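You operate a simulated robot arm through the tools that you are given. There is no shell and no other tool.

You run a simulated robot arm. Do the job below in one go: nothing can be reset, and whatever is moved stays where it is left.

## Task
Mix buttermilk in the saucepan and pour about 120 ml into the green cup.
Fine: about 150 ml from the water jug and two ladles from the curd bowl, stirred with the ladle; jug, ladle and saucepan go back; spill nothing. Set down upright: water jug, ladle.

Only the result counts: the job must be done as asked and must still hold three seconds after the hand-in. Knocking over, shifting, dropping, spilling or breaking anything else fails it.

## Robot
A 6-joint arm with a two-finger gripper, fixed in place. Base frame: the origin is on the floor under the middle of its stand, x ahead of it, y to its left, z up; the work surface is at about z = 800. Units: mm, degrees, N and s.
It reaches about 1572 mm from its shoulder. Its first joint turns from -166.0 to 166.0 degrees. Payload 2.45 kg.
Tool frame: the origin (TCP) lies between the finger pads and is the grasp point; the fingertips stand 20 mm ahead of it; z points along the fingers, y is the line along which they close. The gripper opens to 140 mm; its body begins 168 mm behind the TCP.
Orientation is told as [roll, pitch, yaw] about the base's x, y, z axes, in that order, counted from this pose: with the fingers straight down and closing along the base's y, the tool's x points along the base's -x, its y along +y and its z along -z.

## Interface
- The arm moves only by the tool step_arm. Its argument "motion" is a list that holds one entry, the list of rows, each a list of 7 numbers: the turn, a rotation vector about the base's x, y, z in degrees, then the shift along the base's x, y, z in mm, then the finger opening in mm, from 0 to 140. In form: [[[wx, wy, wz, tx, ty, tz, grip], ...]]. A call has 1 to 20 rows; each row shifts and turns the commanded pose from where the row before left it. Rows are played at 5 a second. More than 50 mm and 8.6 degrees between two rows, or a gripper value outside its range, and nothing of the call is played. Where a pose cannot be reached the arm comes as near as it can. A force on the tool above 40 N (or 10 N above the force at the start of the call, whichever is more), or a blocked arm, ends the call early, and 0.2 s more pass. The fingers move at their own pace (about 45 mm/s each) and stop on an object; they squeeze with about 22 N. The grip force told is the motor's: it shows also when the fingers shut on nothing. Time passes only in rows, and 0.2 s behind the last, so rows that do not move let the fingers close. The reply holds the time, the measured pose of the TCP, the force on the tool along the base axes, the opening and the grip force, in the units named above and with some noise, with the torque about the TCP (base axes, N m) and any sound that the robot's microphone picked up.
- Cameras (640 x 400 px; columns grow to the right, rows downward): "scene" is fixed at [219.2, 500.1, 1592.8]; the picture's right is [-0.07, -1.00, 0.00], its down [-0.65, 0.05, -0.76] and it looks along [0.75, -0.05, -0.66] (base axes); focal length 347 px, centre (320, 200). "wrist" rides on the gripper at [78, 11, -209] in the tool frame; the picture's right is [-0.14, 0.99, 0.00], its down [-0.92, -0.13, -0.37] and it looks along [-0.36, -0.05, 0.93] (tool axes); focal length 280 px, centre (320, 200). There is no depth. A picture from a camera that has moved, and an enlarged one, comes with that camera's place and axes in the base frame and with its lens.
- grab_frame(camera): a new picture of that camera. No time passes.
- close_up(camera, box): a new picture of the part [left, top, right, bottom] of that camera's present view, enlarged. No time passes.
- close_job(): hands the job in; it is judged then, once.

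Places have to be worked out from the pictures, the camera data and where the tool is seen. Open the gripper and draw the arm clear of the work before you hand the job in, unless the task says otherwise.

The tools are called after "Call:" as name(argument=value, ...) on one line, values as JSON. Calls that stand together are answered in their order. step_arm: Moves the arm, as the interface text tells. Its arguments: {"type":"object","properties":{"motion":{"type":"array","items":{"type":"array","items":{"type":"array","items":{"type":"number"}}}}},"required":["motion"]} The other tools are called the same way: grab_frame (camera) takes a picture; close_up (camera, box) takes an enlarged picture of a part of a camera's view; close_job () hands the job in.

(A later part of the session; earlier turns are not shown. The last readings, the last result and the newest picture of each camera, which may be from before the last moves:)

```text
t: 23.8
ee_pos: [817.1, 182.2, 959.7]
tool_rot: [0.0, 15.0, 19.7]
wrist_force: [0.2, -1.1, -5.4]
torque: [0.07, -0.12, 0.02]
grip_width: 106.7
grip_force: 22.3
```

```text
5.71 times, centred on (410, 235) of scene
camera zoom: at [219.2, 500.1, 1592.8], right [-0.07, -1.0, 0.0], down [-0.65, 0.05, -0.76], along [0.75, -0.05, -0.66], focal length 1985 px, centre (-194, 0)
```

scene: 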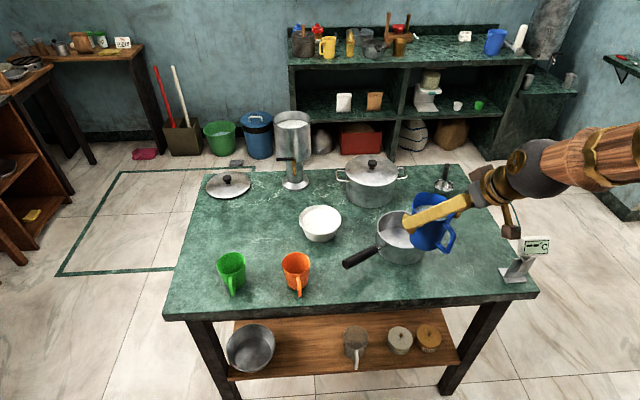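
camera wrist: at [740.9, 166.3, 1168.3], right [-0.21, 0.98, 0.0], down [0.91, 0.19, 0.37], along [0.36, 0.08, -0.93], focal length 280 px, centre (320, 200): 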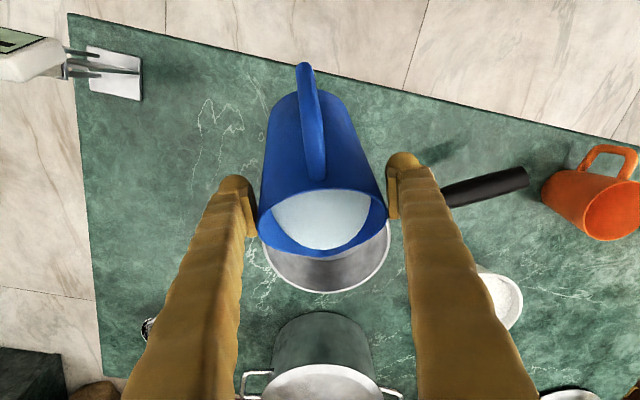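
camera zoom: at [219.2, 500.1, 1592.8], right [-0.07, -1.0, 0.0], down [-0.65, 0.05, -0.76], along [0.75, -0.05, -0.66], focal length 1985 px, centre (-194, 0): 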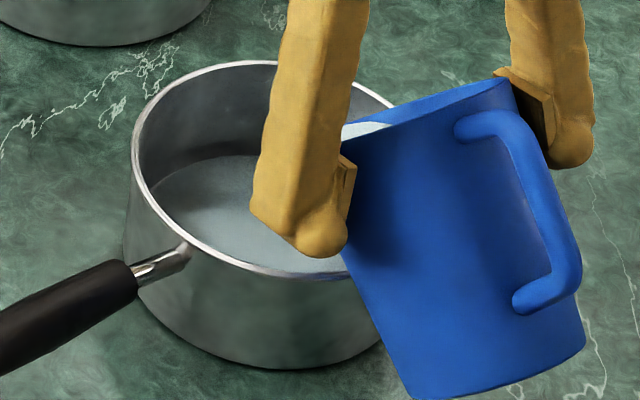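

The pan fills well and the jug follows the tilt; by geometry about 105 ml should be out. I tip to about 52.5 degrees, hold, then bring the jug back level to weigh it.

Call:
step_arm(motion=[[[-0.43, 1.17, 0, 0, 0, 0, 0], [-0.43, 1.17, 0, 0, 0, 0, 0], [0, 0, 0, 0, 0, 0, 0], [0, 0, 0, 0, 0, 0, 0], [0, 0, 0, 0, 0, 0, 0], [0, 0, 0, 0, 0, 0, 0], [0, 0, 0, 0, 0, 0, 0]]])

Call:
close_up(camera="wrist", box=[240, 50, 420, 310])

Call:
step_arm(motion=[[[2.2, -6.05, 0, 0, 0, 4, 0], [2.2, -6.05, 0, 0, 0, 8, 0], [2.2, -6.05, 0, 0, 0, 10, 0], [2.2, -6.05, 0, 0, 0, 12, 0], [2.2, -6.05, 0, 0, 0, 13, 0], [2.2, -6.05, 0, 0, 0, 0, 0], [2.2, -6.05, 0, 0, 0, 0, 0], [2.2, -6.05, 0, 0, 0, 0, 0], [0.36, -0.98, 0, 0, 0, 0, 0], [0, 0, 0, 0, 0, 0, 0]]])

Call:
step_arm(motion=[[[0, 0, 0, 0, 0, 0, 0]]])

Call:
step_arm(motion=[[[0, 0, 0, 0, 0, 0, 0]]])

Call:
step_arm(motion=[[[0, 0, 0, 0, 0, 0, 0]]])

Call:
step_arm(motion=[[[0, 0, 0, 0, 0, 0, 0]]])

Call:
step_arm(motion=[[[0, 0, 0, 0, 0, 0, 0]]])

Call:
step_arm(motion=[[[0, 0, 0, 0, 0, 0, 0]]])

Call:
step_arm(motion=[[[0, 0, 0, 0, 0, 0, 0]]])

Call:
step_arm(motion=[[[0, 0, 0, 0, 0, 0, 0]]])

Call:
grab_frame(camera="wrist")

Call:
close_up(camera="scene", box=[370, 190, 470, 270])

```text
t: 25.4
ee_pos: [817.0, 182.7, 960.5]
tool_rot: [-0.1, 17.5, 19.9]
wrist_force: [0.7, 0.8, -3.4]
torque: [0.04, -0.1, 0.01]
grip_width: 106.8
grip_force: 22.3
```

```text
1.54 times, centred on (330, 180) of wrist
camera zoom: at [803.5, 188.5, 1182.1], right [-0.21, 0.98, -0.04], down [0.97, 0.22, 0.07], along [0.08, -0.03, -1.0], focal length 431 px, centre (305, 231)
```

zoom: 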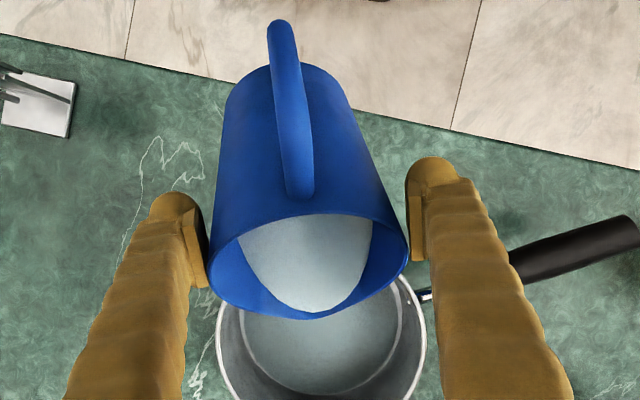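

```text
t: 27.6
ee_pos: [817.6, 182.8, 1006.3]
tool_rot: [-0.1, -35.0, 19.9]
wrist_force: [-0.2, -0.4, -3.7]
torque: [0.01, 0.02, -0.02]
grip_width: 106.8
grip_force: 22.3
```

```text
t: 28.0
ee_pos: [818.1, 182.9, 1006.0]
tool_rot: [0.0, -34.9, 19.9]
wrist_force: [-0.8, -0.6, -2.9]
torque: [0.02, 0.02, 0.05]
grip_width: 106.7
grip_force: 22.3
```

```text
t: 28.4
ee_pos: [818.3, 183.0, 1006.1]
tool_rot: [0.0, -35.1, 19.9]
wrist_force: [-0.1, -0.7, -3.3]
torque: [0.03, 0.02, 0.01]
grip_width: 106.8
grip_force: 22.1
```

```text
t: 28.8
ee_pos: [818.2, 182.2, 1007.2]
tool_rot: [0.0, -34.9, 19.8]
wrist_force: [-0.3, -0.5, -4.2]
torque: [0.01, 0.01, 0.03]
grip_width: 106.4
grip_force: 22.0
```

```text
t: 29.2
ee_pos: [818.6, 181.6, 1005.6]
tool_rot: [0.0, -35.0, 19.9]
wrist_force: [0.0, -0.3, -2.4]
torque: [0.03, -0.03, -0.03]
grip_width: 106.4
grip_force: 22.1
```

```text
t: 29.6
ee_pos: [818.4, 181.4, 1007.3]
tool_rot: [0.0, -35.0, 19.9]
wrist_force: [-0.4, -0.3, -2.8]
torque: [0.04, 0.01, 0.02]
grip_width: 106.7
grip_force: 21.6
```

```text
t: 30.0
ee_pos: [818.7, 184.1, 1007.0]
tool_rot: [0.0, -35.0, 19.8]
wrist_force: [-0.1, -0.9, -2.7]
torque: [0.02, 0.04, 0.0]
grip_width: 106.6
grip_force: 22.5
```

```text
t: 30.4
ee_pos: [816.8, 182.9, 1007.2]
tool_rot: [0.0, -35.0, 19.8]
wrist_force: [-0.1, 0.1, -3.7]
torque: [0.01, 0.03, -0.01]
grip_width: 106.2
grip_force: 21.9
```

```text
t: 30.8
ee_pos: [817.2, 182.5, 1006.8]
tool_rot: [0.0, -35.0, 19.7]
wrist_force: [-0.1, 0.6, -3.5]
torque: [0.05, -0.02, 0.01]
grip_width: 106.1
grip_force: 22.1
```

```text
taken
camera wrist: at [641.9, 129.6, 1132.1], right [-0.23, 0.97, 0.08], down [0.55, 0.07, 0.83], along [0.8, 0.24, -0.55], focal length 280 px, centre (320, 200)
```

wrist: 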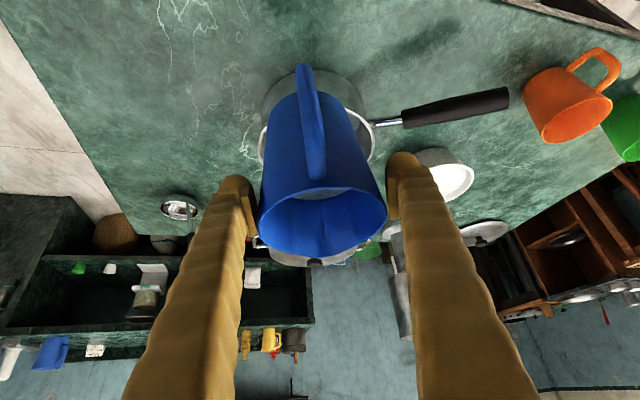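

```text
5.00 times, centred on (420, 230) of scene
camera zoom: at [219.2, 500.1, 1592.8], right [-0.07, -1.0, 0.0], down [-0.65, 0.05, -0.76], along [0.75, -0.05, -0.66], focal length 1737 px, centre (-180, 50)
```

zoom: 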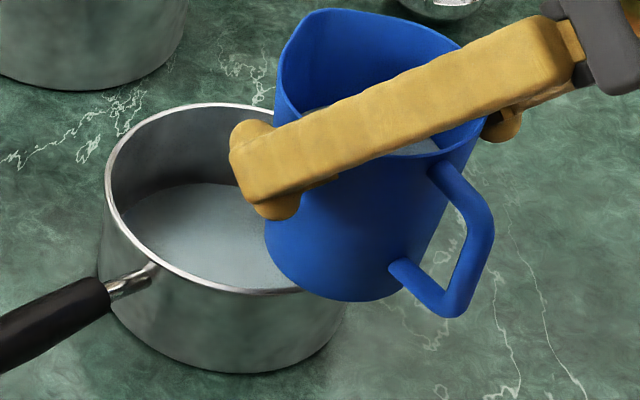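

The mean weight fell from about 4.97 N to 3.24 N, so roughly 150-175 ml went over. I take the same enlarged view of the jug as before the pour to compare the water levels.

Call:
close_up(camera="wrist", box=[200, 40, 440, 270])

Call:
step_arm(motion=[[[0, 0, 0, 0, 0, 0, 0]]])

Call:
step_arm(motion=[[[0, 0, 0, 0, 0, 0, 0]]])

Call:
step_arm(motion=[[[0, 0, 0, 0, 0, 0, 0]]])

Call:
step_arm(motion=[[[0, 0, 0, 0, 0, 0, 0]]])

```text
1.74 times, centred on (320, 155) of wrist
camera zoom: at [641.9, 129.6, 1132.1], right [-0.23, 0.97, 0.08], down [0.55, 0.07, 0.83], along [0.8, 0.24, -0.55], focal length 488 px, centre (320, 278)
```

zoom: 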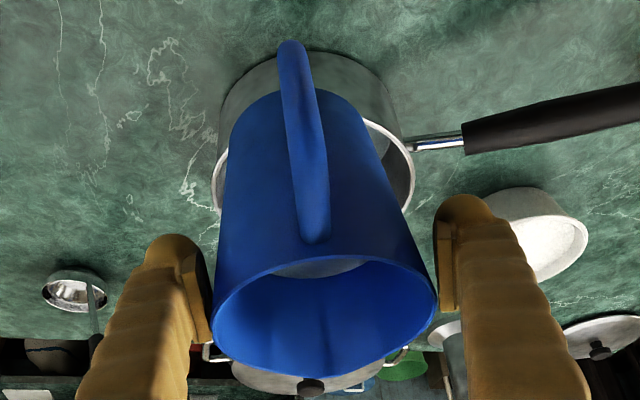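

```text
t: 31.2
ee_pos: [818.4, 182.6, 1007.0]
tool_rot: [0.1, -35.1, 20.0]
wrist_force: [-0.5, -0.4, -3.7]
torque: [0.04, -0.03, -0.01]
grip_width: 106.6
grip_force: 22.0
```

```text
t: 31.6
ee_pos: [818.0, 182.5, 1006.7]
tool_rot: [0.0, -35.1, 19.9]
wrist_force: [0.1, -0.5, -2.6]
torque: [0.04, -0.01, -0.01]
grip_width: 106.6
grip_force: 21.7
```

```text
t: 32.0
ee_pos: [817.7, 180.8, 1006.7]
tool_rot: [0.0, -35.0, 19.9]
wrist_force: [-0.4, -0.3, -3.0]
torque: [0.04, 0.02, 0.0]
grip_width: 106.9
grip_force: 22.1
```

```text
t: 32.4
ee_pos: [817.0, 182.1, 1006.1]
tool_rot: [0.0, -35.0, 19.8]
wrist_force: [-0.3, -0.2, -3.3]
torque: [0.01, -0.01, 0.01]
grip_width: 106.5
grip_force: 22.3
```

Comparing levels, weight and tilt, about 150 ml has gone into the pan. I carry the jug back over its place and look at the pan and at the jug's height above the table.

Call:
step_arm(motion=[[[0, 0, 0, 5, -8, 0, 0], [0, 0, 0, 12, -20, 0, 0], [0, 0, 0, 15, -24, 0, 0], [0, 0, 0, 15, -24, 0, 0], [0, 0, 0, 15, -24, 0, 0], [0, 0, 0, 15, -24, 0, 0], [0, 0, 0, 15, -24, 0, 0], [0, 0, 0, 15, -24, 0, 0], [0, 0, 0, 13, -22, 0, 0], [0, 0, 0, 8, -13, -10, 0], [0, 0, 0, 4, -7, -20, 0], [0, 0, 0, 0, 0, -20, 0], [0, 0, 0, 0, 0, -20, 0], [0, 0, 0, 0, 0, -10, 0], [0, 0, 0, 0, 0, 0, 0]]])

Call:
close_up(camera="scene", box=[370, 200, 440, 265])

Call:
close_up(camera="scene", box=[440, 170, 540, 250])

```text
t: 35.6
ee_pos: [948.7, -32.6, 927.0]
tool_rot: [0.0, -35.0, 19.9]
wrist_force: [0.0, -0.3, -2.5]
torque: [0.0, -0.01, 0.01]
grip_width: 106.2
grip_force: 22.4
```

```text
6.15 times, centred on (405, 232) of scene
camera zoom: at [219.2, 500.1, 1592.8], right [-0.07, -1.0, 0.0], down [-0.65, 0.05, -0.76], along [0.75, -0.05, -0.66], focal length 2138 px, centre (-203, 0)
```

zoom: 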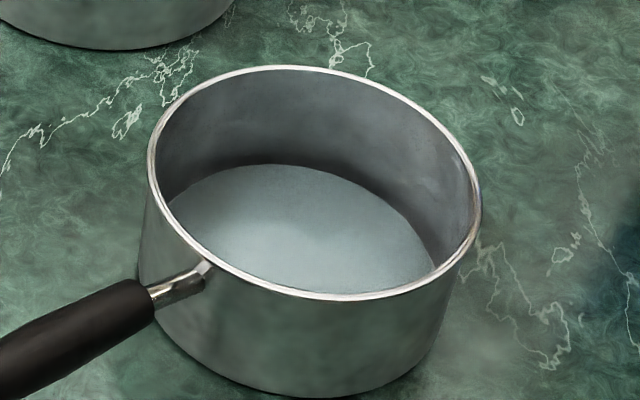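

```text
5.00 times, centred on (490, 210) of scene
camera zoom: at [219.2, 500.1, 1592.8], right [-0.07, -1.0, 0.0], down [-0.65, 0.05, -0.76], along [0.75, -0.05, -0.66], focal length 1737 px, centre (-530, 150)
```

zoom: 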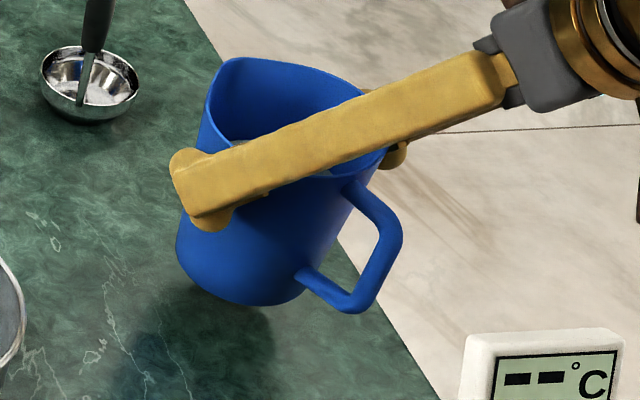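

I compare the water line in the pan with the empty pan in exactly the same enlarged window, and enlarge more on the water's far edge.

Call:
close_up(camera="scene", box=[330, 200, 440, 275])

Call:
close_up(camera="scene", box=[370, 205, 434, 245])

Call:
grab_frame(camera="wrist")

```text
5.33 times, centred on (385, 238) of scene
camera zoom: at [219.2, 500.1, 1592.8], right [-0.07, -1.0, 0.0], down [-0.65, 0.05, -0.76], along [0.75, -0.05, -0.66], focal length 1853 px, centre (-27, 0)
```

zoom: 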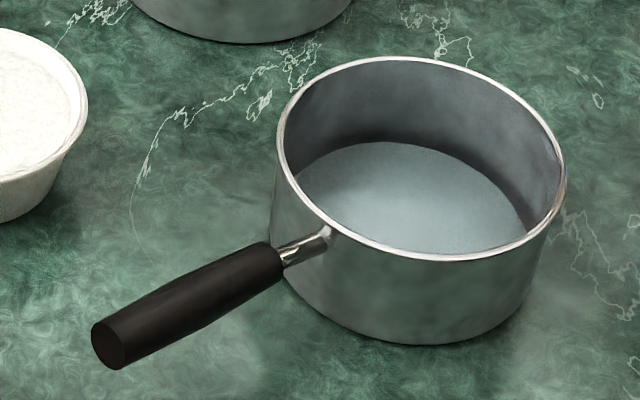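

```text
10.00 times, centred on (402, 225) of scene
camera zoom: at [219.2, 500.1, 1592.8], right [-0.07, -1.0, 0.0], down [-0.65, 0.05, -0.76], along [0.75, -0.05, -0.66], focal length 3474 px, centre (-500, -50)
```

zoom: 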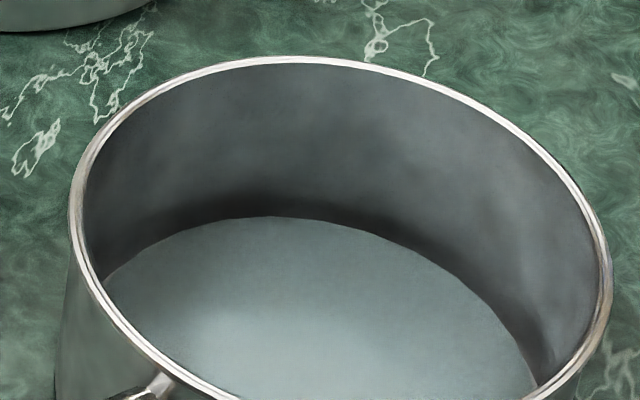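

```text
taken
camera wrist: at [772.4, -85.2, 1052.1], right [-0.23, 0.97, 0.08], down [0.55, 0.07, 0.83], along [0.8, 0.24, -0.55], focal length 280 px, centre (320, 200)
```

wrist: 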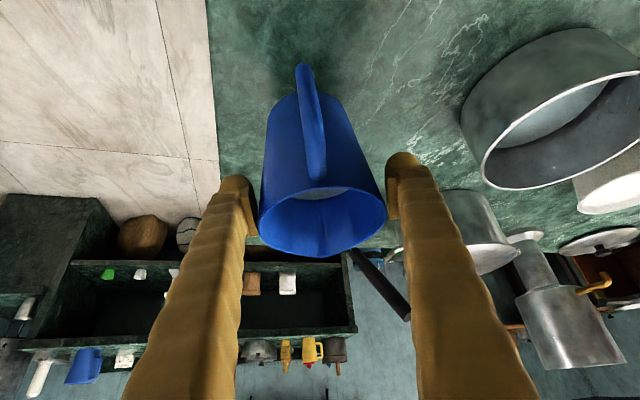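

The scene picture alone is not precise enough to judge the water depth in the pan. I enlarge the pan in the present wrist view, which sees its far inner wall from close by.

Call:
close_up(camera="wrist", box=[450, 20, 640, 200])

```text
2.22 times, centred on (545, 110) of wrist
camera zoom: at [772.4, -85.2, 1052.1], right [-0.23, 0.97, 0.08], down [0.55, 0.07, 0.83], along [0.8, 0.24, -0.55], focal length 623 px, centre (-180, 400)
```

zoom: 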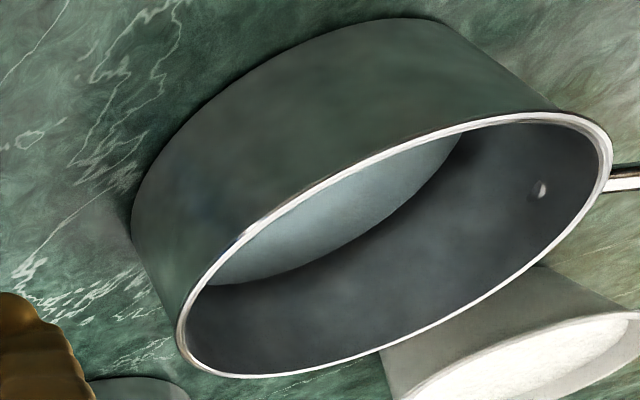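

The readings of weight, tilt and level drop agree on roughly 150 ml. Now I lower the jug onto its place in small steps, watching the force for contact.

Call:
step_arm(motion=[[[0, 0, 0, 0, 0, -10, 0], [0, 0, 0, 0, 0, -10, 0], [0, 0, 0, 0, 0, -4, 0], [0, 0, 0, 0, 0, 0, 0]]])

Call:
step_arm(motion=[[[0, 0, 0, 0, 0, -3, 0], [0, 0, 0, 0, 0, -3, 0], [0, 0, 0, 0, 0, 0, 0]]])

Call:
close_up(camera="scene", box=[440, 170, 540, 250])

```text
t: 36.6
ee_pos: [948.4, -32.4, 902.6]
tool_rot: [0.0, -35.0, 19.9]
wrist_force: [-0.4, 0.5, -3.3]
torque: [0.01, 0.01, 0.03]
grip_width: 106.4
grip_force: 21.9
```

```text
t: 37.4
ee_pos: [947.4, -31.7, 897.5]
tool_rot: [0.0, -35.0, 19.9]
wrist_force: [1.5, 1.0, -3.6]
torque: [-0.01, -0.01, -0.01]
grip_width: 106.4
grip_force: 22.2
```

```text
5.00 times, centred on (490, 210) of scene
camera zoom: at [219.2, 500.1, 1592.8], right [-0.07, -1.0, 0.0], down [-0.65, 0.05, -0.76], along [0.75, -0.05, -0.66], focal length 1737 px, centre (-530, 150)
```

zoom: 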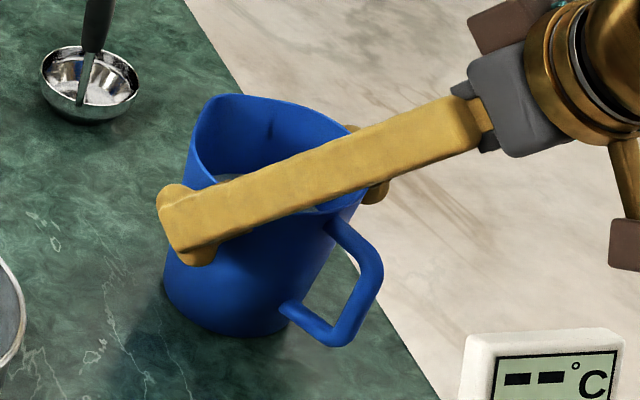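

It looks about 5 mm above the table still. I lower in 2 mm steps until the weight comes off.

Call:
step_arm(motion=[[[0, 0, 0, 0, 0, -2, 0], [0, 0, 0, 0, 0, -2, 0], [0, 0, 0, 0, 0, 0, 0]]])

Call:
step_arm(motion=[[[0, 0, 0, 0, 0, -2, 0], [0, 0, 0, 0, 0, 0, 0]]])

Call:
step_arm(motion=[[[0, 0, 0, 0, 0, -2, 0], [0, 0, 0, 0, 0, 0, 0]]])

Call:
close_up(camera="scene", box=[440, 170, 540, 250])

```text
t: 38.2
ee_pos: [950.6, -32.0, 895.5]
tool_rot: [-0.1, -35.1, 19.9]
wrist_force: [2.4, -4.7, 26.7]
torque: [0.39, 0.2, -0.01]
grip_width: 107.3
grip_force: 22.4
```

```text
t: 38.8
ee_pos: [949.1, -31.3, 891.5]
tool_rot: [-0.1, -35.0, 19.9]
wrist_force: [1.8, -4.8, 26.7]
torque: [0.39, 0.18, -0.03]
grip_width: 107.9
grip_force: 22.1
```

```text
t: 39.4
ee_pos: [949.4, -32.4, 891.6]
tool_rot: [0.0, -35.1, 19.9]
wrist_force: [0.5, -6.0, 26.2]
torque: [0.33, 0.15, -0.02]
grip_width: 108.0
grip_force: 22.4
```

```text
5.00 times, centred on (490, 210) of scene
camera zoom: at [219.2, 500.1, 1592.8], right [-0.07, -1.0, 0.0], down [-0.65, 0.05, -0.76], along [0.75, -0.05, -0.66], focal length 1737 px, centre (-530, 150)
```

zoom: 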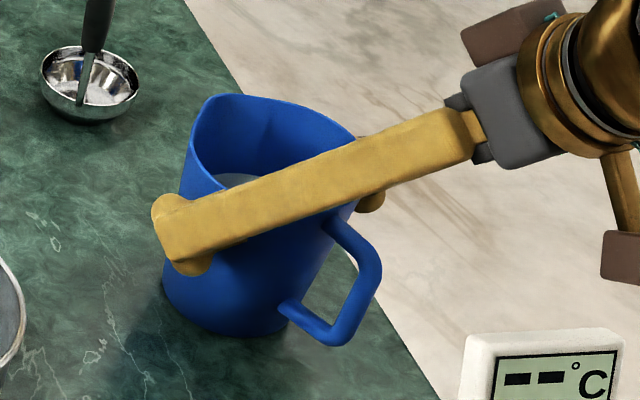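

The jug is down (the force jumped up), about 7 mm further in +x than where it first stood. I lift it a few millimetres, shift it back and set it down softly again.

Call:
step_arm(motion=[[[0, 0, 0, 0, 0, 4, 0], [0, 0, 0, 0, 0, 4, 0], [0, 0, 0, 0, 0, 3, 0], [0, 0, 0, 0, 0, 0, 0]]])

Call:
step_arm(motion=[[[0, 0, 0, -4, 0, 0, 0], [0, 0, 0, -4, 0, 0, 0], [0, 0, 0, 0, 0, -3, 0], [0, 0, 0, 0, 0, -3, 0], [0, 0, 0, 0, 0, 0, 0]]])

Call:
close_up(camera="scene", box=[445, 180, 515, 245])

```text
t: 40.4
ee_pos: [949.9, -32.7, 899.5]
tool_rot: [0.1, -35.0, 19.9]
wrist_force: [-0.1, 0.4, -3.6]
torque: [0.02, -0.01, 0.02]
grip_width: 107.6
grip_force: 21.8
```

```text
t: 41.6
ee_pos: [941.4, -32.5, 893.6]
tool_rot: [0.0, -34.9, 19.9]
wrist_force: [-0.4, 0.3, -3.1]
torque: [0.04, 0.02, -0.01]
grip_width: 107.7
grip_force: 22.1
```

```text
6.15 times, centred on (480, 212) of scene
camera zoom: at [219.2, 500.1, 1592.8], right [-0.07, -1.0, 0.0], down [-0.65, 0.05, -0.76], along [0.75, -0.05, -0.66], focal length 2138 px, centre (-665, 123)
```

zoom: 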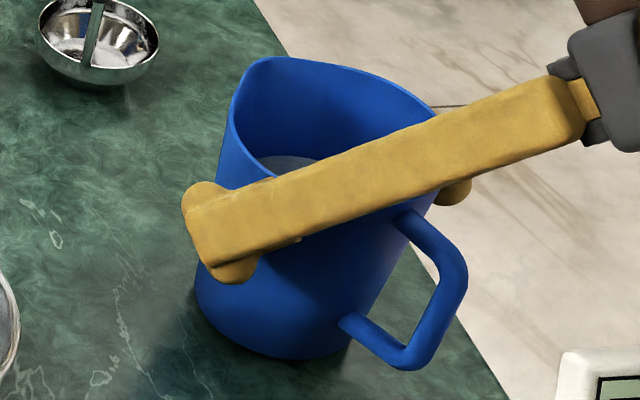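

In the same window as at the start the jug is now about 5 mm too far toward -y. I shift it back by that and lower to contact.

Call:
step_arm(motion=[[[0, 0, 0, 0, 3, 0, 0], [0, 0, 0, 0, 2, 0, 0], [0, 0, 0, 0, 0, -2, 0], [0, 0, 0, 0, 0, 0, 0]]])

Call:
step_arm(motion=[[[0, 0, 0, 0, 0, -1, 0], [0, 0, 0, 0, 0, 0, 0]]])

```text
t: 42.6
ee_pos: [942.3, -26.6, 892.3]
tool_rot: [0.1, -35.0, 19.9]
wrist_force: [0.8, 0.0, -3.2]
torque: [0.03, 0.02, -0.01]
grip_width: 107.8
grip_force: 21.7
```

```text
t: 43.2
ee_pos: [940.6, -26.2, 890.6]
tool_rot: [0.0, -35.0, 19.9]
wrist_force: [0.3, 0.0, -4.7]
torque: [0.01, -0.05, -0.01]
grip_width: 107.6
grip_force: 21.7
```

Still hanging free; I keep lowering one millimetre at a time.

Call:
step_arm(motion=[[[0, 0, 0, 0, 0, -1, 0], [0, 0, 0, 0, 0, 0, 0]]])

Call:
step_arm(motion=[[[0, 0, 0, 0, 0, -1, 0], [0, 0, 0, 0, 0, 0, 0]]])

Call:
close_up(camera="scene", box=[445, 180, 515, 245])

```text
t: 43.8
ee_pos: [942.4, -27.3, 889.9]
tool_rot: [-0.1, -35.1, 19.9]
wrist_force: [-2.7, -0.9, 11.8]
torque: [0.32, 0.4, 0.09]
grip_width: 107.7
grip_force: 21.9
```

```text
t: 44.4
ee_pos: [942.0, -27.3, 889.0]
tool_rot: [0.0, -35.1, 19.9]
wrist_force: [2.7, -5.3, 21.1]
torque: [0.03, -0.24, -0.01]
grip_width: 108.3
grip_force: 21.1
```

```text
6.15 times, centred on (480, 212) of scene
camera zoom: at [219.2, 500.1, 1592.8], right [-0.07, -1.0, 0.0], down [-0.65, 0.05, -0.76], along [0.75, -0.05, -0.66], focal length 2138 px, centre (-665, 123)
```

zoom: 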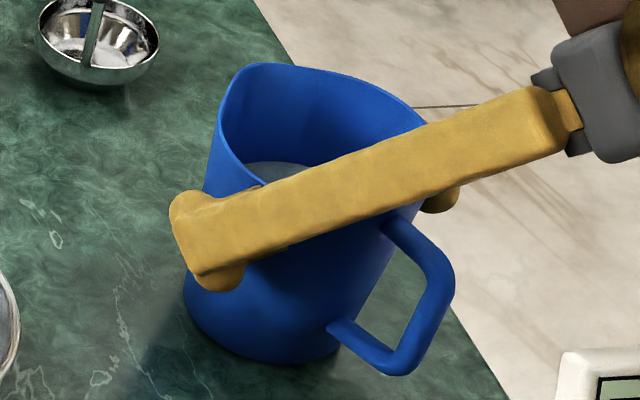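

The jug now matches its first picture. I ease the pressure, open the fingers and check that it stands before drawing back along the tool axis.

Call:
step_arm(motion=[[[0, 0, 0, 0, 0, 1, 0], [0, 0, 0, 0, 0, 0, 110], [0, 0, 0, 0, 0, 0, 120], [0, 0, 0, 0, 0, 0, 140], [0, 0, 0, 0, 0, 0, 140], [0, 0, 0, 0, 0, 0, 140]]])

Call:
close_up(camera="scene", box=[445, 180, 515, 245])

Call:
grab_frame(camera="wrist")

```text
t: 45.8
ee_pos: [941.2, -26.4, 891.1]
tool_rot: [0.0, -35.0, 19.9]
wrist_force: [0.4, -0.2, -0.7]
torque: [0.01, 0.0, 0.01]
grip_width: 140.1
grip_force: 0.1
```

```text
6.15 times, centred on (480, 212) of scene
camera zoom: at [219.2, 500.1, 1592.8], right [-0.07, -1.0, 0.0], down [-0.65, 0.05, -0.76], along [0.75, -0.05, -0.66], focal length 2138 px, centre (-665, 123)
```

zoom: 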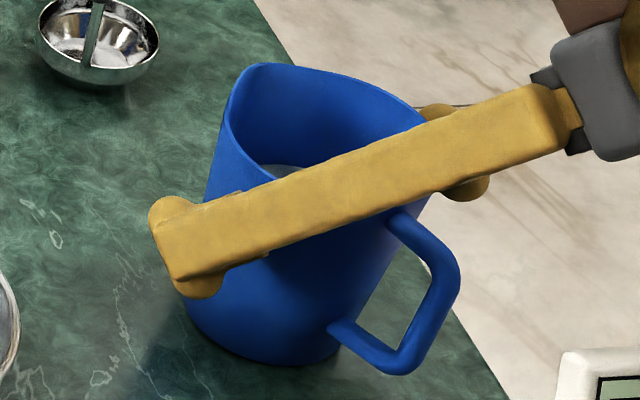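

```text
taken
camera wrist: at [765.8, -79.6, 1015.0], right [-0.23, 0.97, 0.08], down [0.55, 0.07, 0.83], along [0.8, 0.24, -0.55], focal length 280 px, centre (320, 200)
```

wrist: 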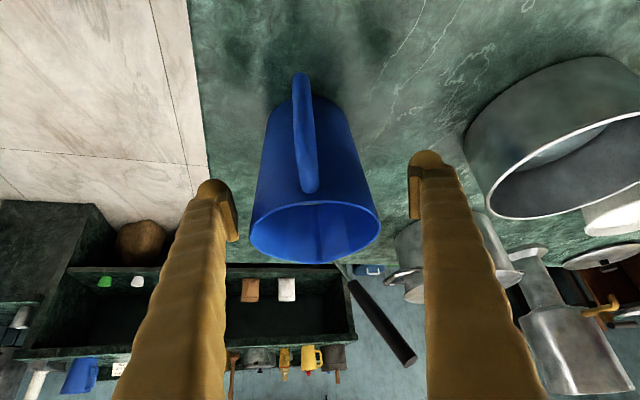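

The jug stands alone in its first place. I draw back along the tool axis above it, then turn toward the ladle, whose tip I judge at about (1031, 67, 997) with the handle leaning toward -x,+y.

Call:
step_arm(motion=[[[0, 0, 0, -10, -3.6, 15.2, 140], [0, 0, 0, -16.2, -5.9, 24.6, 140], [0, 0, 0, -16.2, -5.9, 24.6, 140], [0, 0, 0, -16.2, -5.9, 24.6, 140], [0, 0, 0, -16.2, -5.9, 24.6, 140], [0, 0, 0, -16.2, -5.9, 24.6, 140], [0, 0, 0, -16.2, -5.9, 24.6, 140], [0, 0, -7.3, 10, 18, 10, 140], [0, 0, -7.3, 15, 26, 0, 140], [0, 0, -7.3, 15, 26, 0, 140], [0, 0, -7.3, 15, 26, 0, 140], [0, 0, -7.3, 15, 26, 0, 140], [0, 0, -7.3, 15, 26, 0, 140], [0, 0, -7.2, 15, 26, 0, 140], [0, 0, 0, 0, 0, 0, 140]]])

Call:
grab_frame(camera="wrist")

Call:
close_up(camera="scene", box=[330, 100, 560, 260])

```text
t: 49.0
ee_pos: [934.4, 108.2, 1062.0]
tool_rot: [0.0, -35.0, -31.1]
wrist_force: [0.8, -0.2, -0.4]
torque: [-0.01, 0.01, 0.03]
grip_width: 140.2
grip_force: 0.1
```

```text
taken
camera wrist: at [783.5, 212.6, 1188.3], right [0.61, 0.79, 0.08], down [0.4, -0.39, 0.83], along [0.69, -0.47, -0.55], focal length 280 px, centre (320, 200)
```

wrist: 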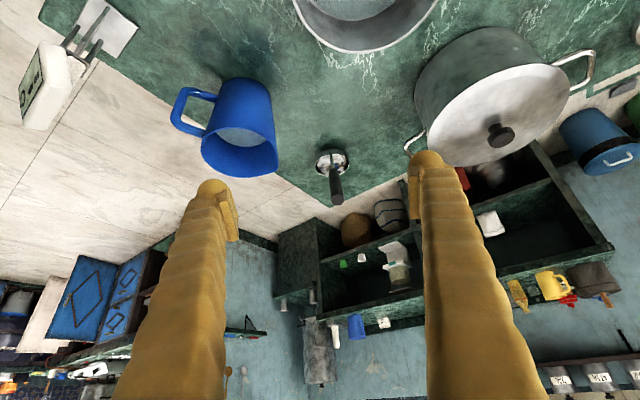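

```text
2.50 times, centred on (445, 180) of scene
camera zoom: at [219.2, 500.1, 1592.8], right [-0.07, -1.0, 0.0], down [-0.65, 0.05, -0.76], along [0.75, -0.05, -0.66], focal length 869 px, centre (8, 250)
```

zoom: 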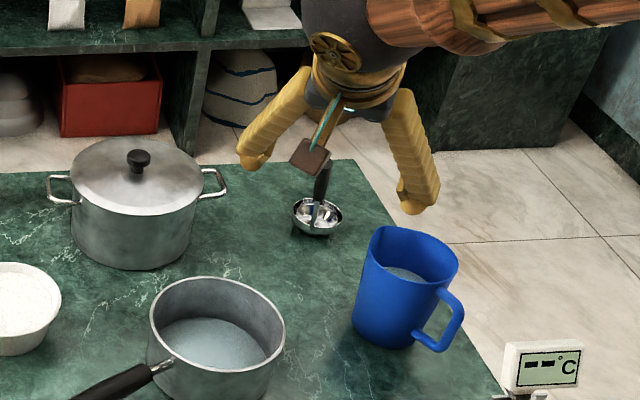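

The ladle lies between the fingers in the wrist view. I enlarge it to fix its tip and bowl place.

Call:
close_up(camera="wrist", box=[285, 130, 385, 220])

Call:
close_up(camera="scene", box=[410, 150, 480, 210])

```text
4.44 times, centred on (335, 175) of wrist
camera zoom: at [783.5, 212.6, 1188.3], right [0.61, 0.79, 0.08], down [0.4, -0.39, 0.83], along [0.69, -0.47, -0.55], focal length 1246 px, centre (253, 311)
```

zoom: 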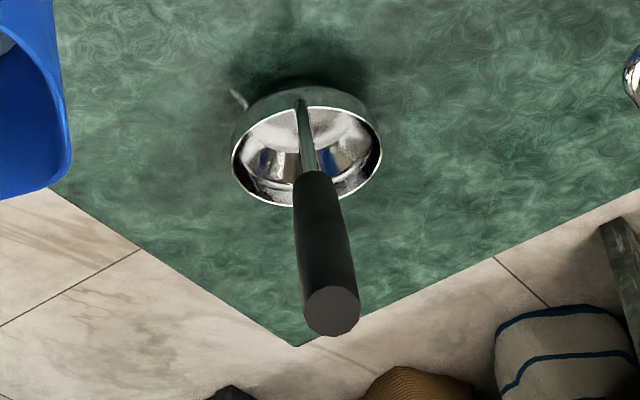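

```text
6.67 times, centred on (445, 180) of scene
camera zoom: at [219.2, 500.1, 1592.8], right [-0.07, -1.0, 0.0], down [-0.65, 0.05, -0.76], along [0.75, -0.05, -0.66], focal length 2316 px, centre (-513, 333)
```

zoom: 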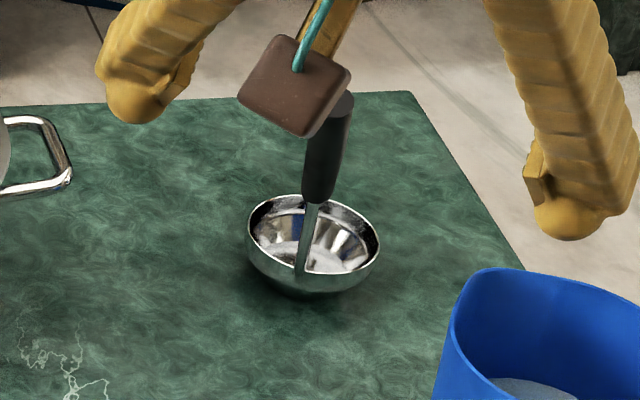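

From two wrist views I get the ladle tip at (1032, 67, 999), rim centre about (1150, -6, 826) and the handle leaning 30 degrees from vertical toward azimuth 149. I line up the tool with the handle axis above its tip, with the fingers narrowed to 80 mm.

Call:
step_arm(motion=[[[1.2, 2.0, 0.25, 14, -4, 5, 110], [1.2, 2.0, 0.25, 14, -4, 5, 80], [0, 0, 0, 14, -4, 5, 80], [0, 0, 0, 14.3, -4.3, 4.2, 80], [0, 0, 0, 0, 0, 0, 80]]])

Call:
grab_frame(camera="wrist")

Call:
close_up(camera="scene", box=[330, 110, 530, 230])

```text
t: 50.2
ee_pos: [990.9, 92.0, 1081.0]
tool_rot: [0.0, -30.4, -30.6]
wrist_force: [0.1, -0.2, 0.3]
torque: [0.0, 0.01, 0.02]
grip_width: 79.9
grip_force: 0.0
```

```text
taken
camera wrist: at [848.7, 188.5, 1221.7], right [0.61, 0.79, 0.07], down [0.46, -0.42, 0.78], along [0.65, -0.44, -0.62], focal length 280 px, centre (320, 200)
```

wrist: 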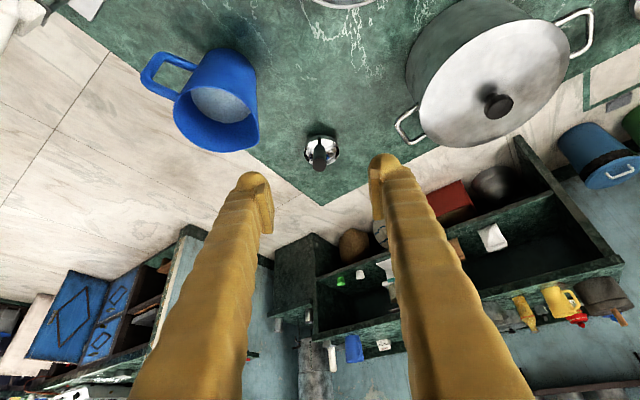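

```text
3.20 times, centred on (430, 170) of scene
camera zoom: at [219.2, 500.1, 1592.8], right [-0.07, -1.0, 0.0], down [-0.65, 0.05, -0.76], along [0.75, -0.05, -0.66], focal length 1112 px, centre (-32, 296)
```

zoom: 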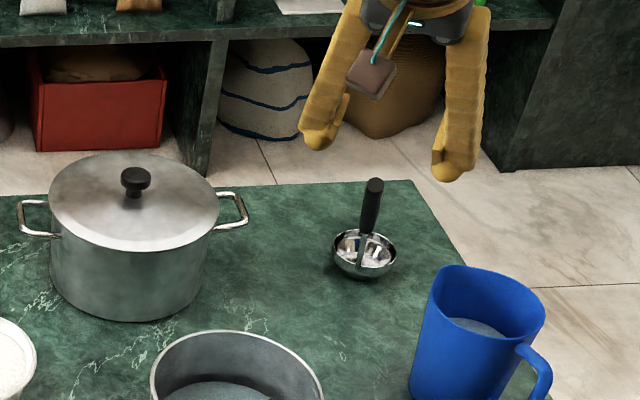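

The tip appears exactly where predicted on the tool axis. I descend along the axis so the handle passes between the fingers, then look before closing.

Call:
step_arm(motion=[[[0, 0, 0, 15.2, -9.0, -30.2, 80], [0, 0, 0, 15.2, -9.0, -30.2, 80], [0, 0, 0, 15.2, -9.0, -30.2, 80], [0, 0, 0, 15.2, -9.0, -30.2, 80], [0, 0, 0, 0, 0, 0, 80]]])

Call:
grab_frame(camera="wrist")

Call:
close_up(camera="scene", box=[380, 130, 500, 210])

```text
t: 51.4
ee_pos: [1051.4, 52.1, 961.3]
tool_rot: [0.0, -30.6, -30.7]
wrist_force: [0.6, 0.3, -1.1]
torque: [-0.03, 0.01, 0.01]
grip_width: 79.7
grip_force: 0.0
```

```text
taken
camera wrist: at [907.8, 149.8, 1100.4], right [0.61, 0.79, 0.07], down [0.46, -0.42, 0.78], along [0.65, -0.44, -0.62], focal length 280 px, centre (320, 200)
```

wrist: 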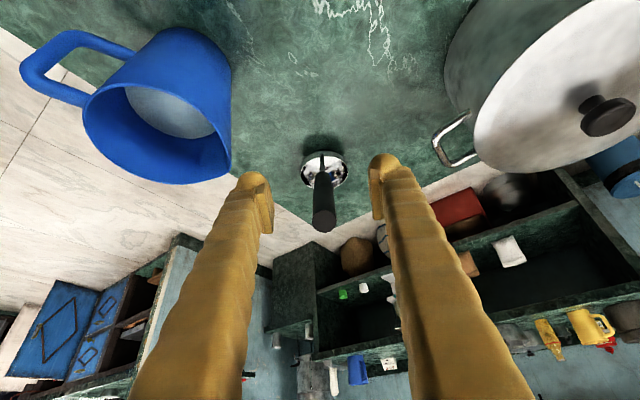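

```text
5.00 times, centred on (440, 170) of scene
camera zoom: at [219.2, 500.1, 1592.8], right [-0.07, -1.0, 0.0], down [-0.65, 0.05, -0.76], along [0.75, -0.05, -0.66], focal length 1737 px, centre (-280, 350)
```

zoom: 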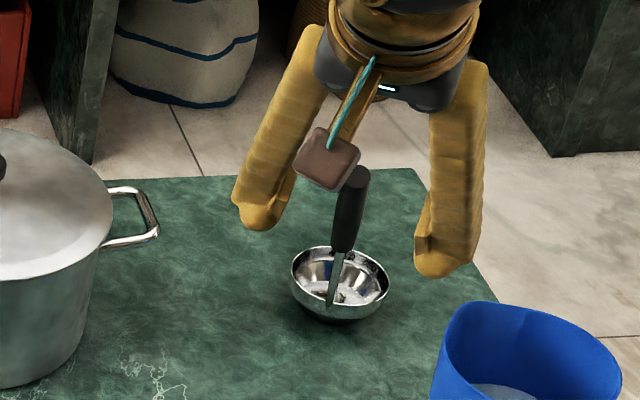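

The handle is between the fingers, the tip about 2.5 mm off centre. I correct that and close on the handle.

Call:
step_arm(motion=[[[0, 0, 0, 1.3, 2.2, 0, 80], [0, 0, 0, 0, 0, 0, 60], [0, 0, 0, 0, 0, 0, 40], [0, 0, 0, 0, 0, 0, 20], [0, 0, 0, 0, 0, 0, 0], [0, 0, 0, 0, 0, 0, 0], [0, 0, 0, 0, 0, 0, 0]]])

Call:
grab_frame(camera="wrist")

Call:
close_up(camera="scene", box=[380, 130, 500, 210])

```text
t: 53.0
ee_pos: [1052.4, 56.8, 961.6]
tool_rot: [0.0, -30.3, -30.6]
wrist_force: [-0.7, 0.5, 0.3]
torque: [0.01, 0.06, -0.03]
grip_width: 15.0
grip_force: 21.7
```

```text
taken
camera wrist: at [909.7, 153.1, 1100.9], right [0.61, 0.79, 0.07], down [0.46, -0.42, 0.78], along [0.65, -0.44, -0.62], focal length 280 px, centre (320, 200)
```

wrist: 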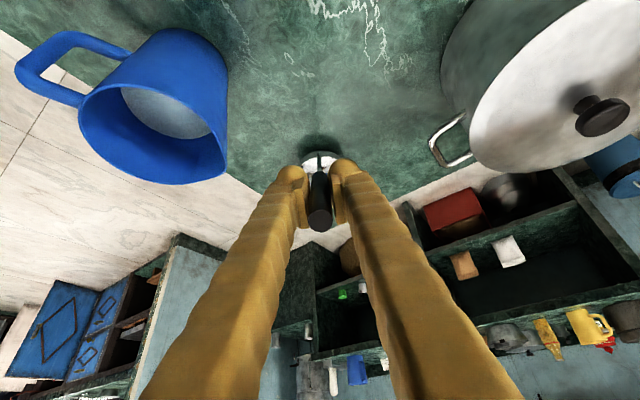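

```text
5.00 times, centred on (440, 170) of scene
camera zoom: at [219.2, 500.1, 1592.8], right [-0.07, -1.0, 0.0], down [-0.65, 0.05, -0.76], along [0.75, -0.05, -0.66], focal length 1737 px, centre (-280, 350)
```

zoom: 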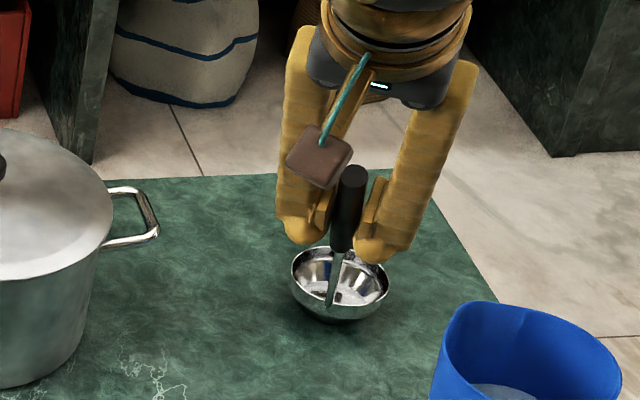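

The handle is held at 15 mm width and the ladle did not move. I lift it gently and check that it stays rigid in the grip.

Call:
step_arm(motion=[[[0, 0, 0, 0, 0, 5, 0], [0, 0, 0, 0, 0, 10, 0], [0, 0, 0, 0, 0, 15, 0], [0, 0, 0, 0, 0, 20, 0], [0, 0, 0, 0, 0, 20, 0], [0, 0, 0, 0, 0, 0, 0]]])

Call:
grab_frame(camera="wrist")

Call:
close_up(camera="scene", box=[380, 130, 500, 210])

```text
t: 54.4
ee_pos: [1053.0, 56.8, 1032.3]
tool_rot: [0.0, -30.3, -30.6]
wrist_force: [-0.4, 0.4, -1.2]
torque: [0.08, 0.1, 0.0]
grip_width: 15.1
grip_force: 22.0
```

```text
taken
camera wrist: at [910.4, 154.3, 1172.0], right [0.61, 0.79, 0.07], down [0.46, -0.42, 0.78], along [0.65, -0.44, -0.62], focal length 280 px, centre (320, 200)
```

wrist: 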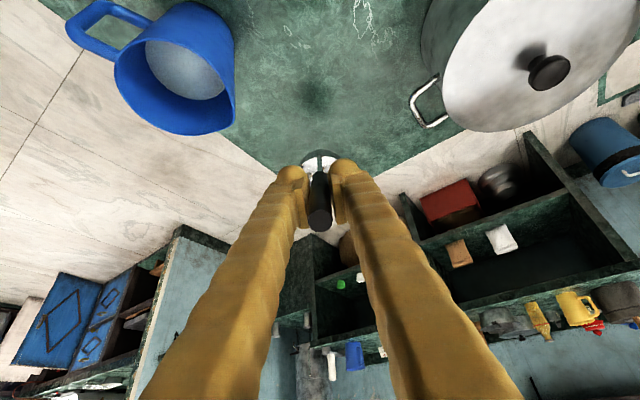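

```text
5.00 times, centred on (440, 170) of scene
camera zoom: at [219.2, 500.1, 1592.8], right [-0.07, -1.0, 0.0], down [-0.65, 0.05, -0.76], along [0.75, -0.05, -0.66], focal length 1737 px, centre (-280, 350)
```

zoom: 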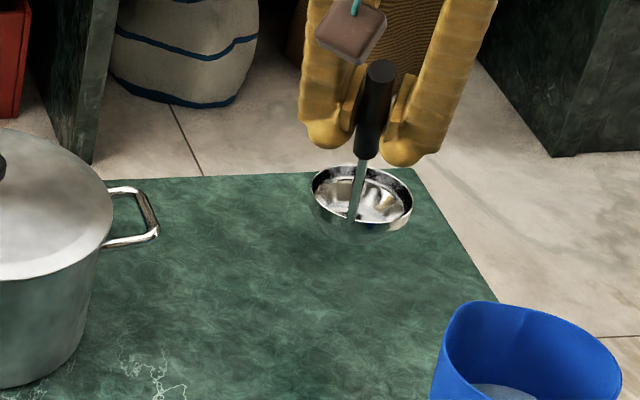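

The ladle is held firmly and weighs about 1.2 N. I raise it clear of everything, draw back and carry it over to the curd bowl while turning the yaw to +25 degrees.

Call:
step_arm(motion=[[[0, 0, 0, -20, 0, 36, 0], [0, 0, 0, -35, 0, 36, 0], [0, 0, 0, -35, 5, 36, 0], [0, 0, 6, -20, 30, 0, 0], [0, 0, 7, -12, 38, 0, 0], [0, 0, 7, -12, 38, 0, 0], [0, 0, 7, -12, 38, 0, 0], [0, 0, 7, -12, 38, 0, 0], [0, 0, 7, -11, 38, 0, 0], [0, 0, 7, -11, 38, 0, 0], [0, 0, 7, -11, 38, 0, 0], [0, 0, 0.6, 0, 30, 0, 0], [0, 0, 0, 0, 13, 0, 0], [0, 0, 0, 0, 0, 0, 0]]])

Call:
grab_frame(camera="wrist")

Call:
grab_frame(camera="scene")

```text
refused: row 2 steps farther than a row can; nothing moved
```

```text
taken
camera wrist: at [910.4, 154.3, 1172.0], right [0.61, 0.79, 0.07], down [0.46, -0.42, 0.78], along [0.65, -0.44, -0.62], focal length 280 px, centre (320, 200)
```

wrist: 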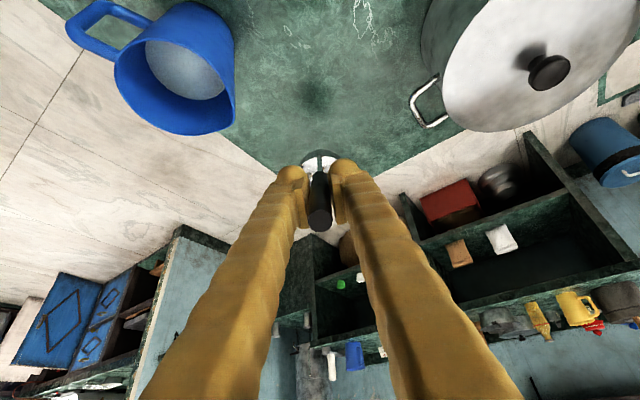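

```text
taken
```

scene: 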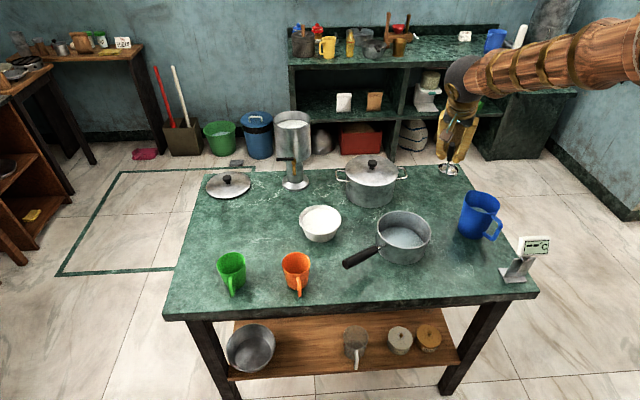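

One row was just over the 50 mm limit and nothing moved. I resend the same path with smaller steps.

Call:
step_arm(motion=[[[0, 0, 0, -20, 0, 30, 0], [0, 0, 0, -30, 0, 36, 0], [0, 0, 0, -30, 5, 36, 0], [0, 0, 6, -25, 30, 6, 0], [0, 0, 7, -12, 38, 0, 0], [0, 0, 7, -12, 38, 0, 0], [0, 0, 7, -12, 38, 0, 0], [0, 0, 7, -12, 38, 0, 0], [0, 0, 7, -12, 38, 0, 0], [0, 0, 7, -12, 38, 0, 0], [0, 0, 7, -12, 38, 0, 0], [0, 0, 0.6, -9, 30, 0, 0], [0, 0, 0, -3, 13, 0, 0], [0, 0, 0, 0, 0, 0, 0]]])

Call:
grab_frame(camera="wrist")

Call:
close_up(camera="scene", box=[220, 120, 440, 280])

```text
t: 57.4
ee_pos: [852.4, 401.1, 1139.0]
tool_rot: [-0.1, -30.4, 25.0]
wrist_force: [0.1, -0.4, -1.5]
torque: [-0.07, 0.09, 0.02]
grip_width: 14.9
grip_force: 22.2
```

```text
taken
camera wrist: at [691.4, 337.1, 1278.9], right [-0.31, 0.95, 0.07], down [0.61, 0.14, 0.78], along [0.73, 0.29, -0.62], focal length 280 px, centre (320, 200)
```

wrist: 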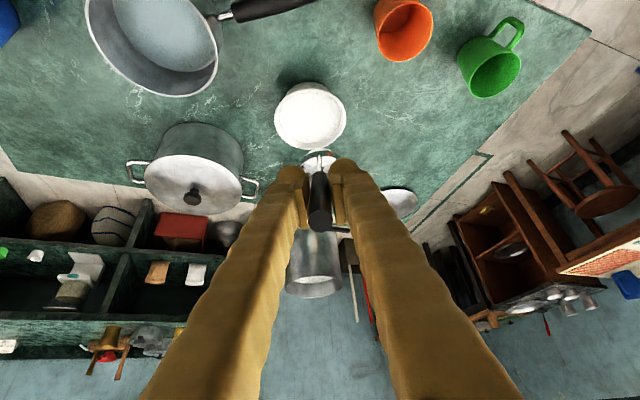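

```text
2.50 times, centred on (330, 200) of scene
camera zoom: at [219.2, 500.1, 1592.8], right [-0.07, -1.0, 0.0], down [-0.65, 0.05, -0.76], along [0.75, -0.05, -0.66], focal length 869 px, centre (295, 200)
```

zoom: 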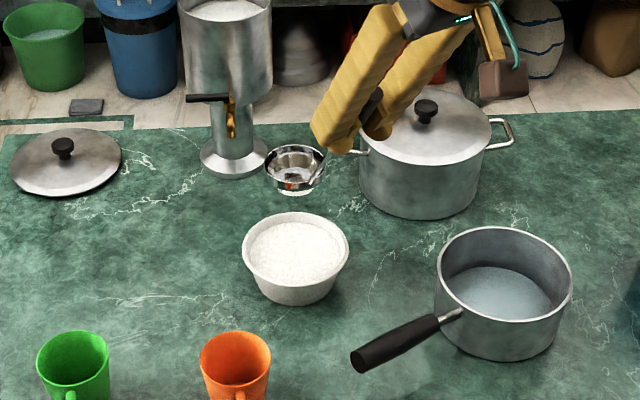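

The ladle hangs above and beyond the curd bowl. I enlarge the curd bowl and ladle in the wrist view to place the scoop precisely.

Call:
close_up(camera="wrist", box=[260, 70, 370, 200])

Call:
close_up(camera="scene", box=[290, 170, 360, 250])

```text
3.08 times, centred on (315, 135) of wrist
camera zoom: at [691.4, 337.1, 1278.9], right [-0.31, 0.95, 0.07], down [0.61, 0.14, 0.78], along [0.73, 0.29, -0.62], focal length 863 px, centre (335, 400)
```

zoom: 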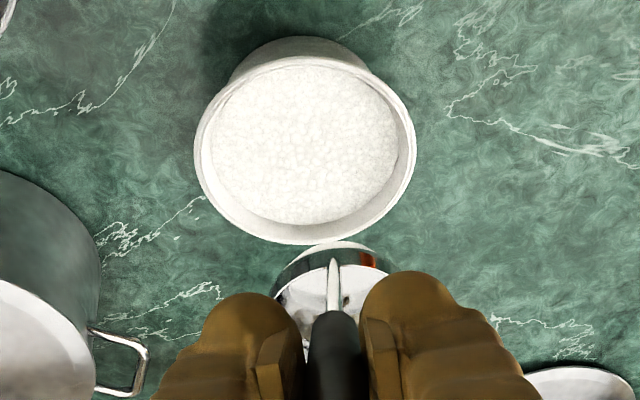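

```text
5.00 times, centred on (325, 210) of scene
camera zoom: at [219.2, 500.1, 1592.8], right [-0.07, -1.0, 0.0], down [-0.65, 0.05, -0.76], along [0.75, -0.05, -0.66], focal length 1737 px, centre (295, 150)
```

zoom: 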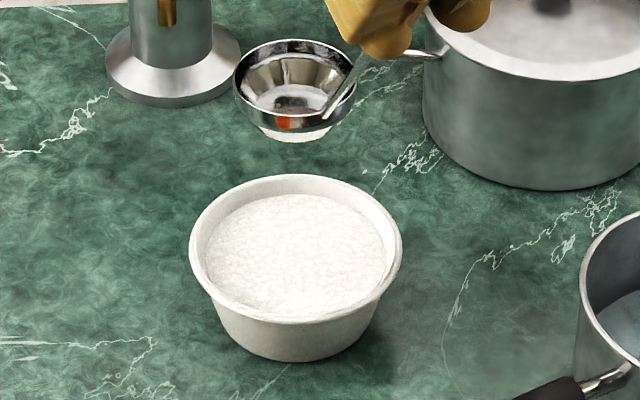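

The curd bowl centre is about (972, 442), curd about 7 mm below the rim. Before scooping I test in free air, with the empty ladle, whether the wrist can roll about the handle axis for emptying it later.

Call:
step_arm(motion=[[[3.9, 1.82, -7.33, 0, 0, 0, 0], [3.9, 1.82, -7.33, 0, 0, 0, 0], [3.9, 1.82, -7.33, 0, 0, 0, 0], [3.9, 1.82, -7.33, 0, 0, 0, 0], [3.9, 1.82, -7.33, 0, 0, 0, 0], [3.9, 1.82, -7.33, 0, 0, 0, 0], [3.9, 1.82, -7.33, 0, 0, 0, 0], [3.9, 1.82, -7.33, 0, 0, 0, 0], [3.9, 1.82, -7.33, 0, 0, 0, 0], [3.9, 1.82, -7.33, 0, 0, 0, 0], [0, 0, 0, 0, 0, 0, 0]]])

Call:
grab_frame(camera="scene")

```text
t: 59.8
ee_pos: [852.0, 402.5, 1138.9]
tool_rot: [30.4, -2.4, -60.7]
wrist_force: [0.2, -0.1, -1.4]
torque: [-0.04, 0.1, 0.0]
grip_width: 15.2
grip_force: 22.0
```

```text
taken
```

scene: 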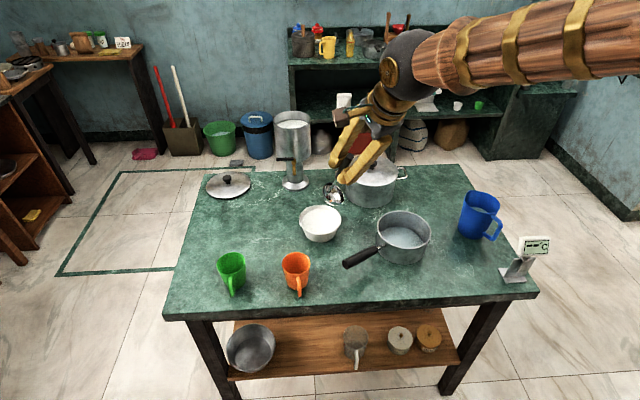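

The roll of 85 degrees was reached exactly. I continue the test to about 180 degrees.

Call:
step_arm(motion=[[[3.9, 1.82, -7.33, 0, 0, 0, 0], [3.9, 1.82, -7.33, 0, 0, 0, 0], [3.9, 1.82, -7.33, 0, 0, 0, 0], [3.9, 1.82, -7.33, 0, 0, 0, 0], [3.9, 1.82, -7.33, 0, 0, 0, 0], [3.9, 1.82, -7.33, 0, 0, 0, 0], [3.9, 1.82, -7.33, 0, 0, 0, 0], [3.9, 1.82, -7.33, 0, 0, 0, 0], [3.9, 1.82, -7.33, 0, 0, 0, 0], [3.9, 1.82, -7.33, 0, 0, 0, 0], [3.9, 1.82, -7.33, 0, 0, 0, 0], [0, 0, 0, 0, 0, 0, 0]]])

Call:
grab_frame(camera="scene")

Call:
close_up(camera="scene", box=[290, 80, 440, 220])

```text
t: 62.4
ee_pos: [858.5, 384.5, 1136.7]
tool_rot: [-0.6, 30.7, -152.1]
wrist_force: [-0.3, -0.4, -1.0]
torque: [-0.01, 0.1, -0.03]
grip_width: 15.2
grip_force: 22.0
out of reach, approached as far as the arm can: row 11
```

```text
taken
```

scene: 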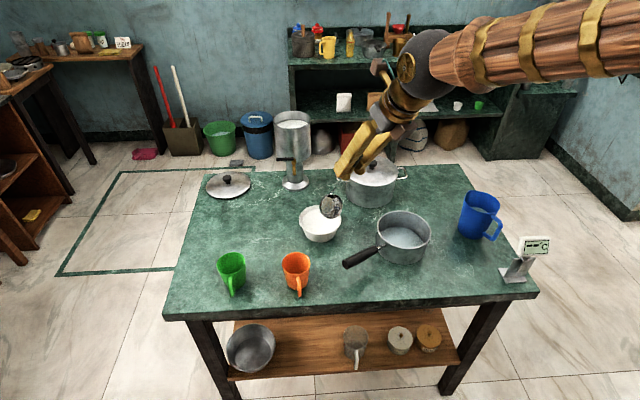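

```text
2.86 times, centred on (365, 150) of scene
camera zoom: at [219.2, 500.1, 1592.8], right [-0.07, -1.0, 0.0], down [-0.65, 0.05, -0.76], along [0.75, -0.05, -0.66], focal length 993 px, centre (191, 343)
```

zoom: 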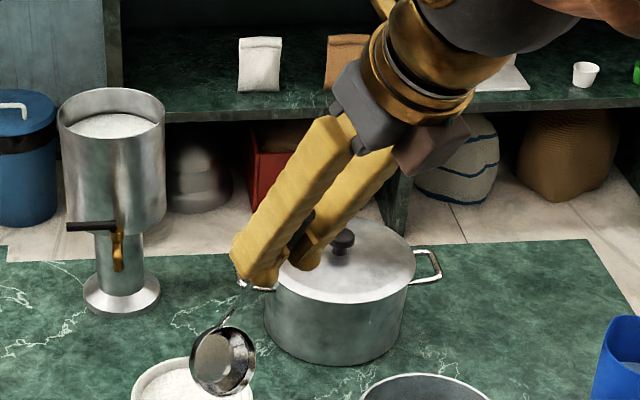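

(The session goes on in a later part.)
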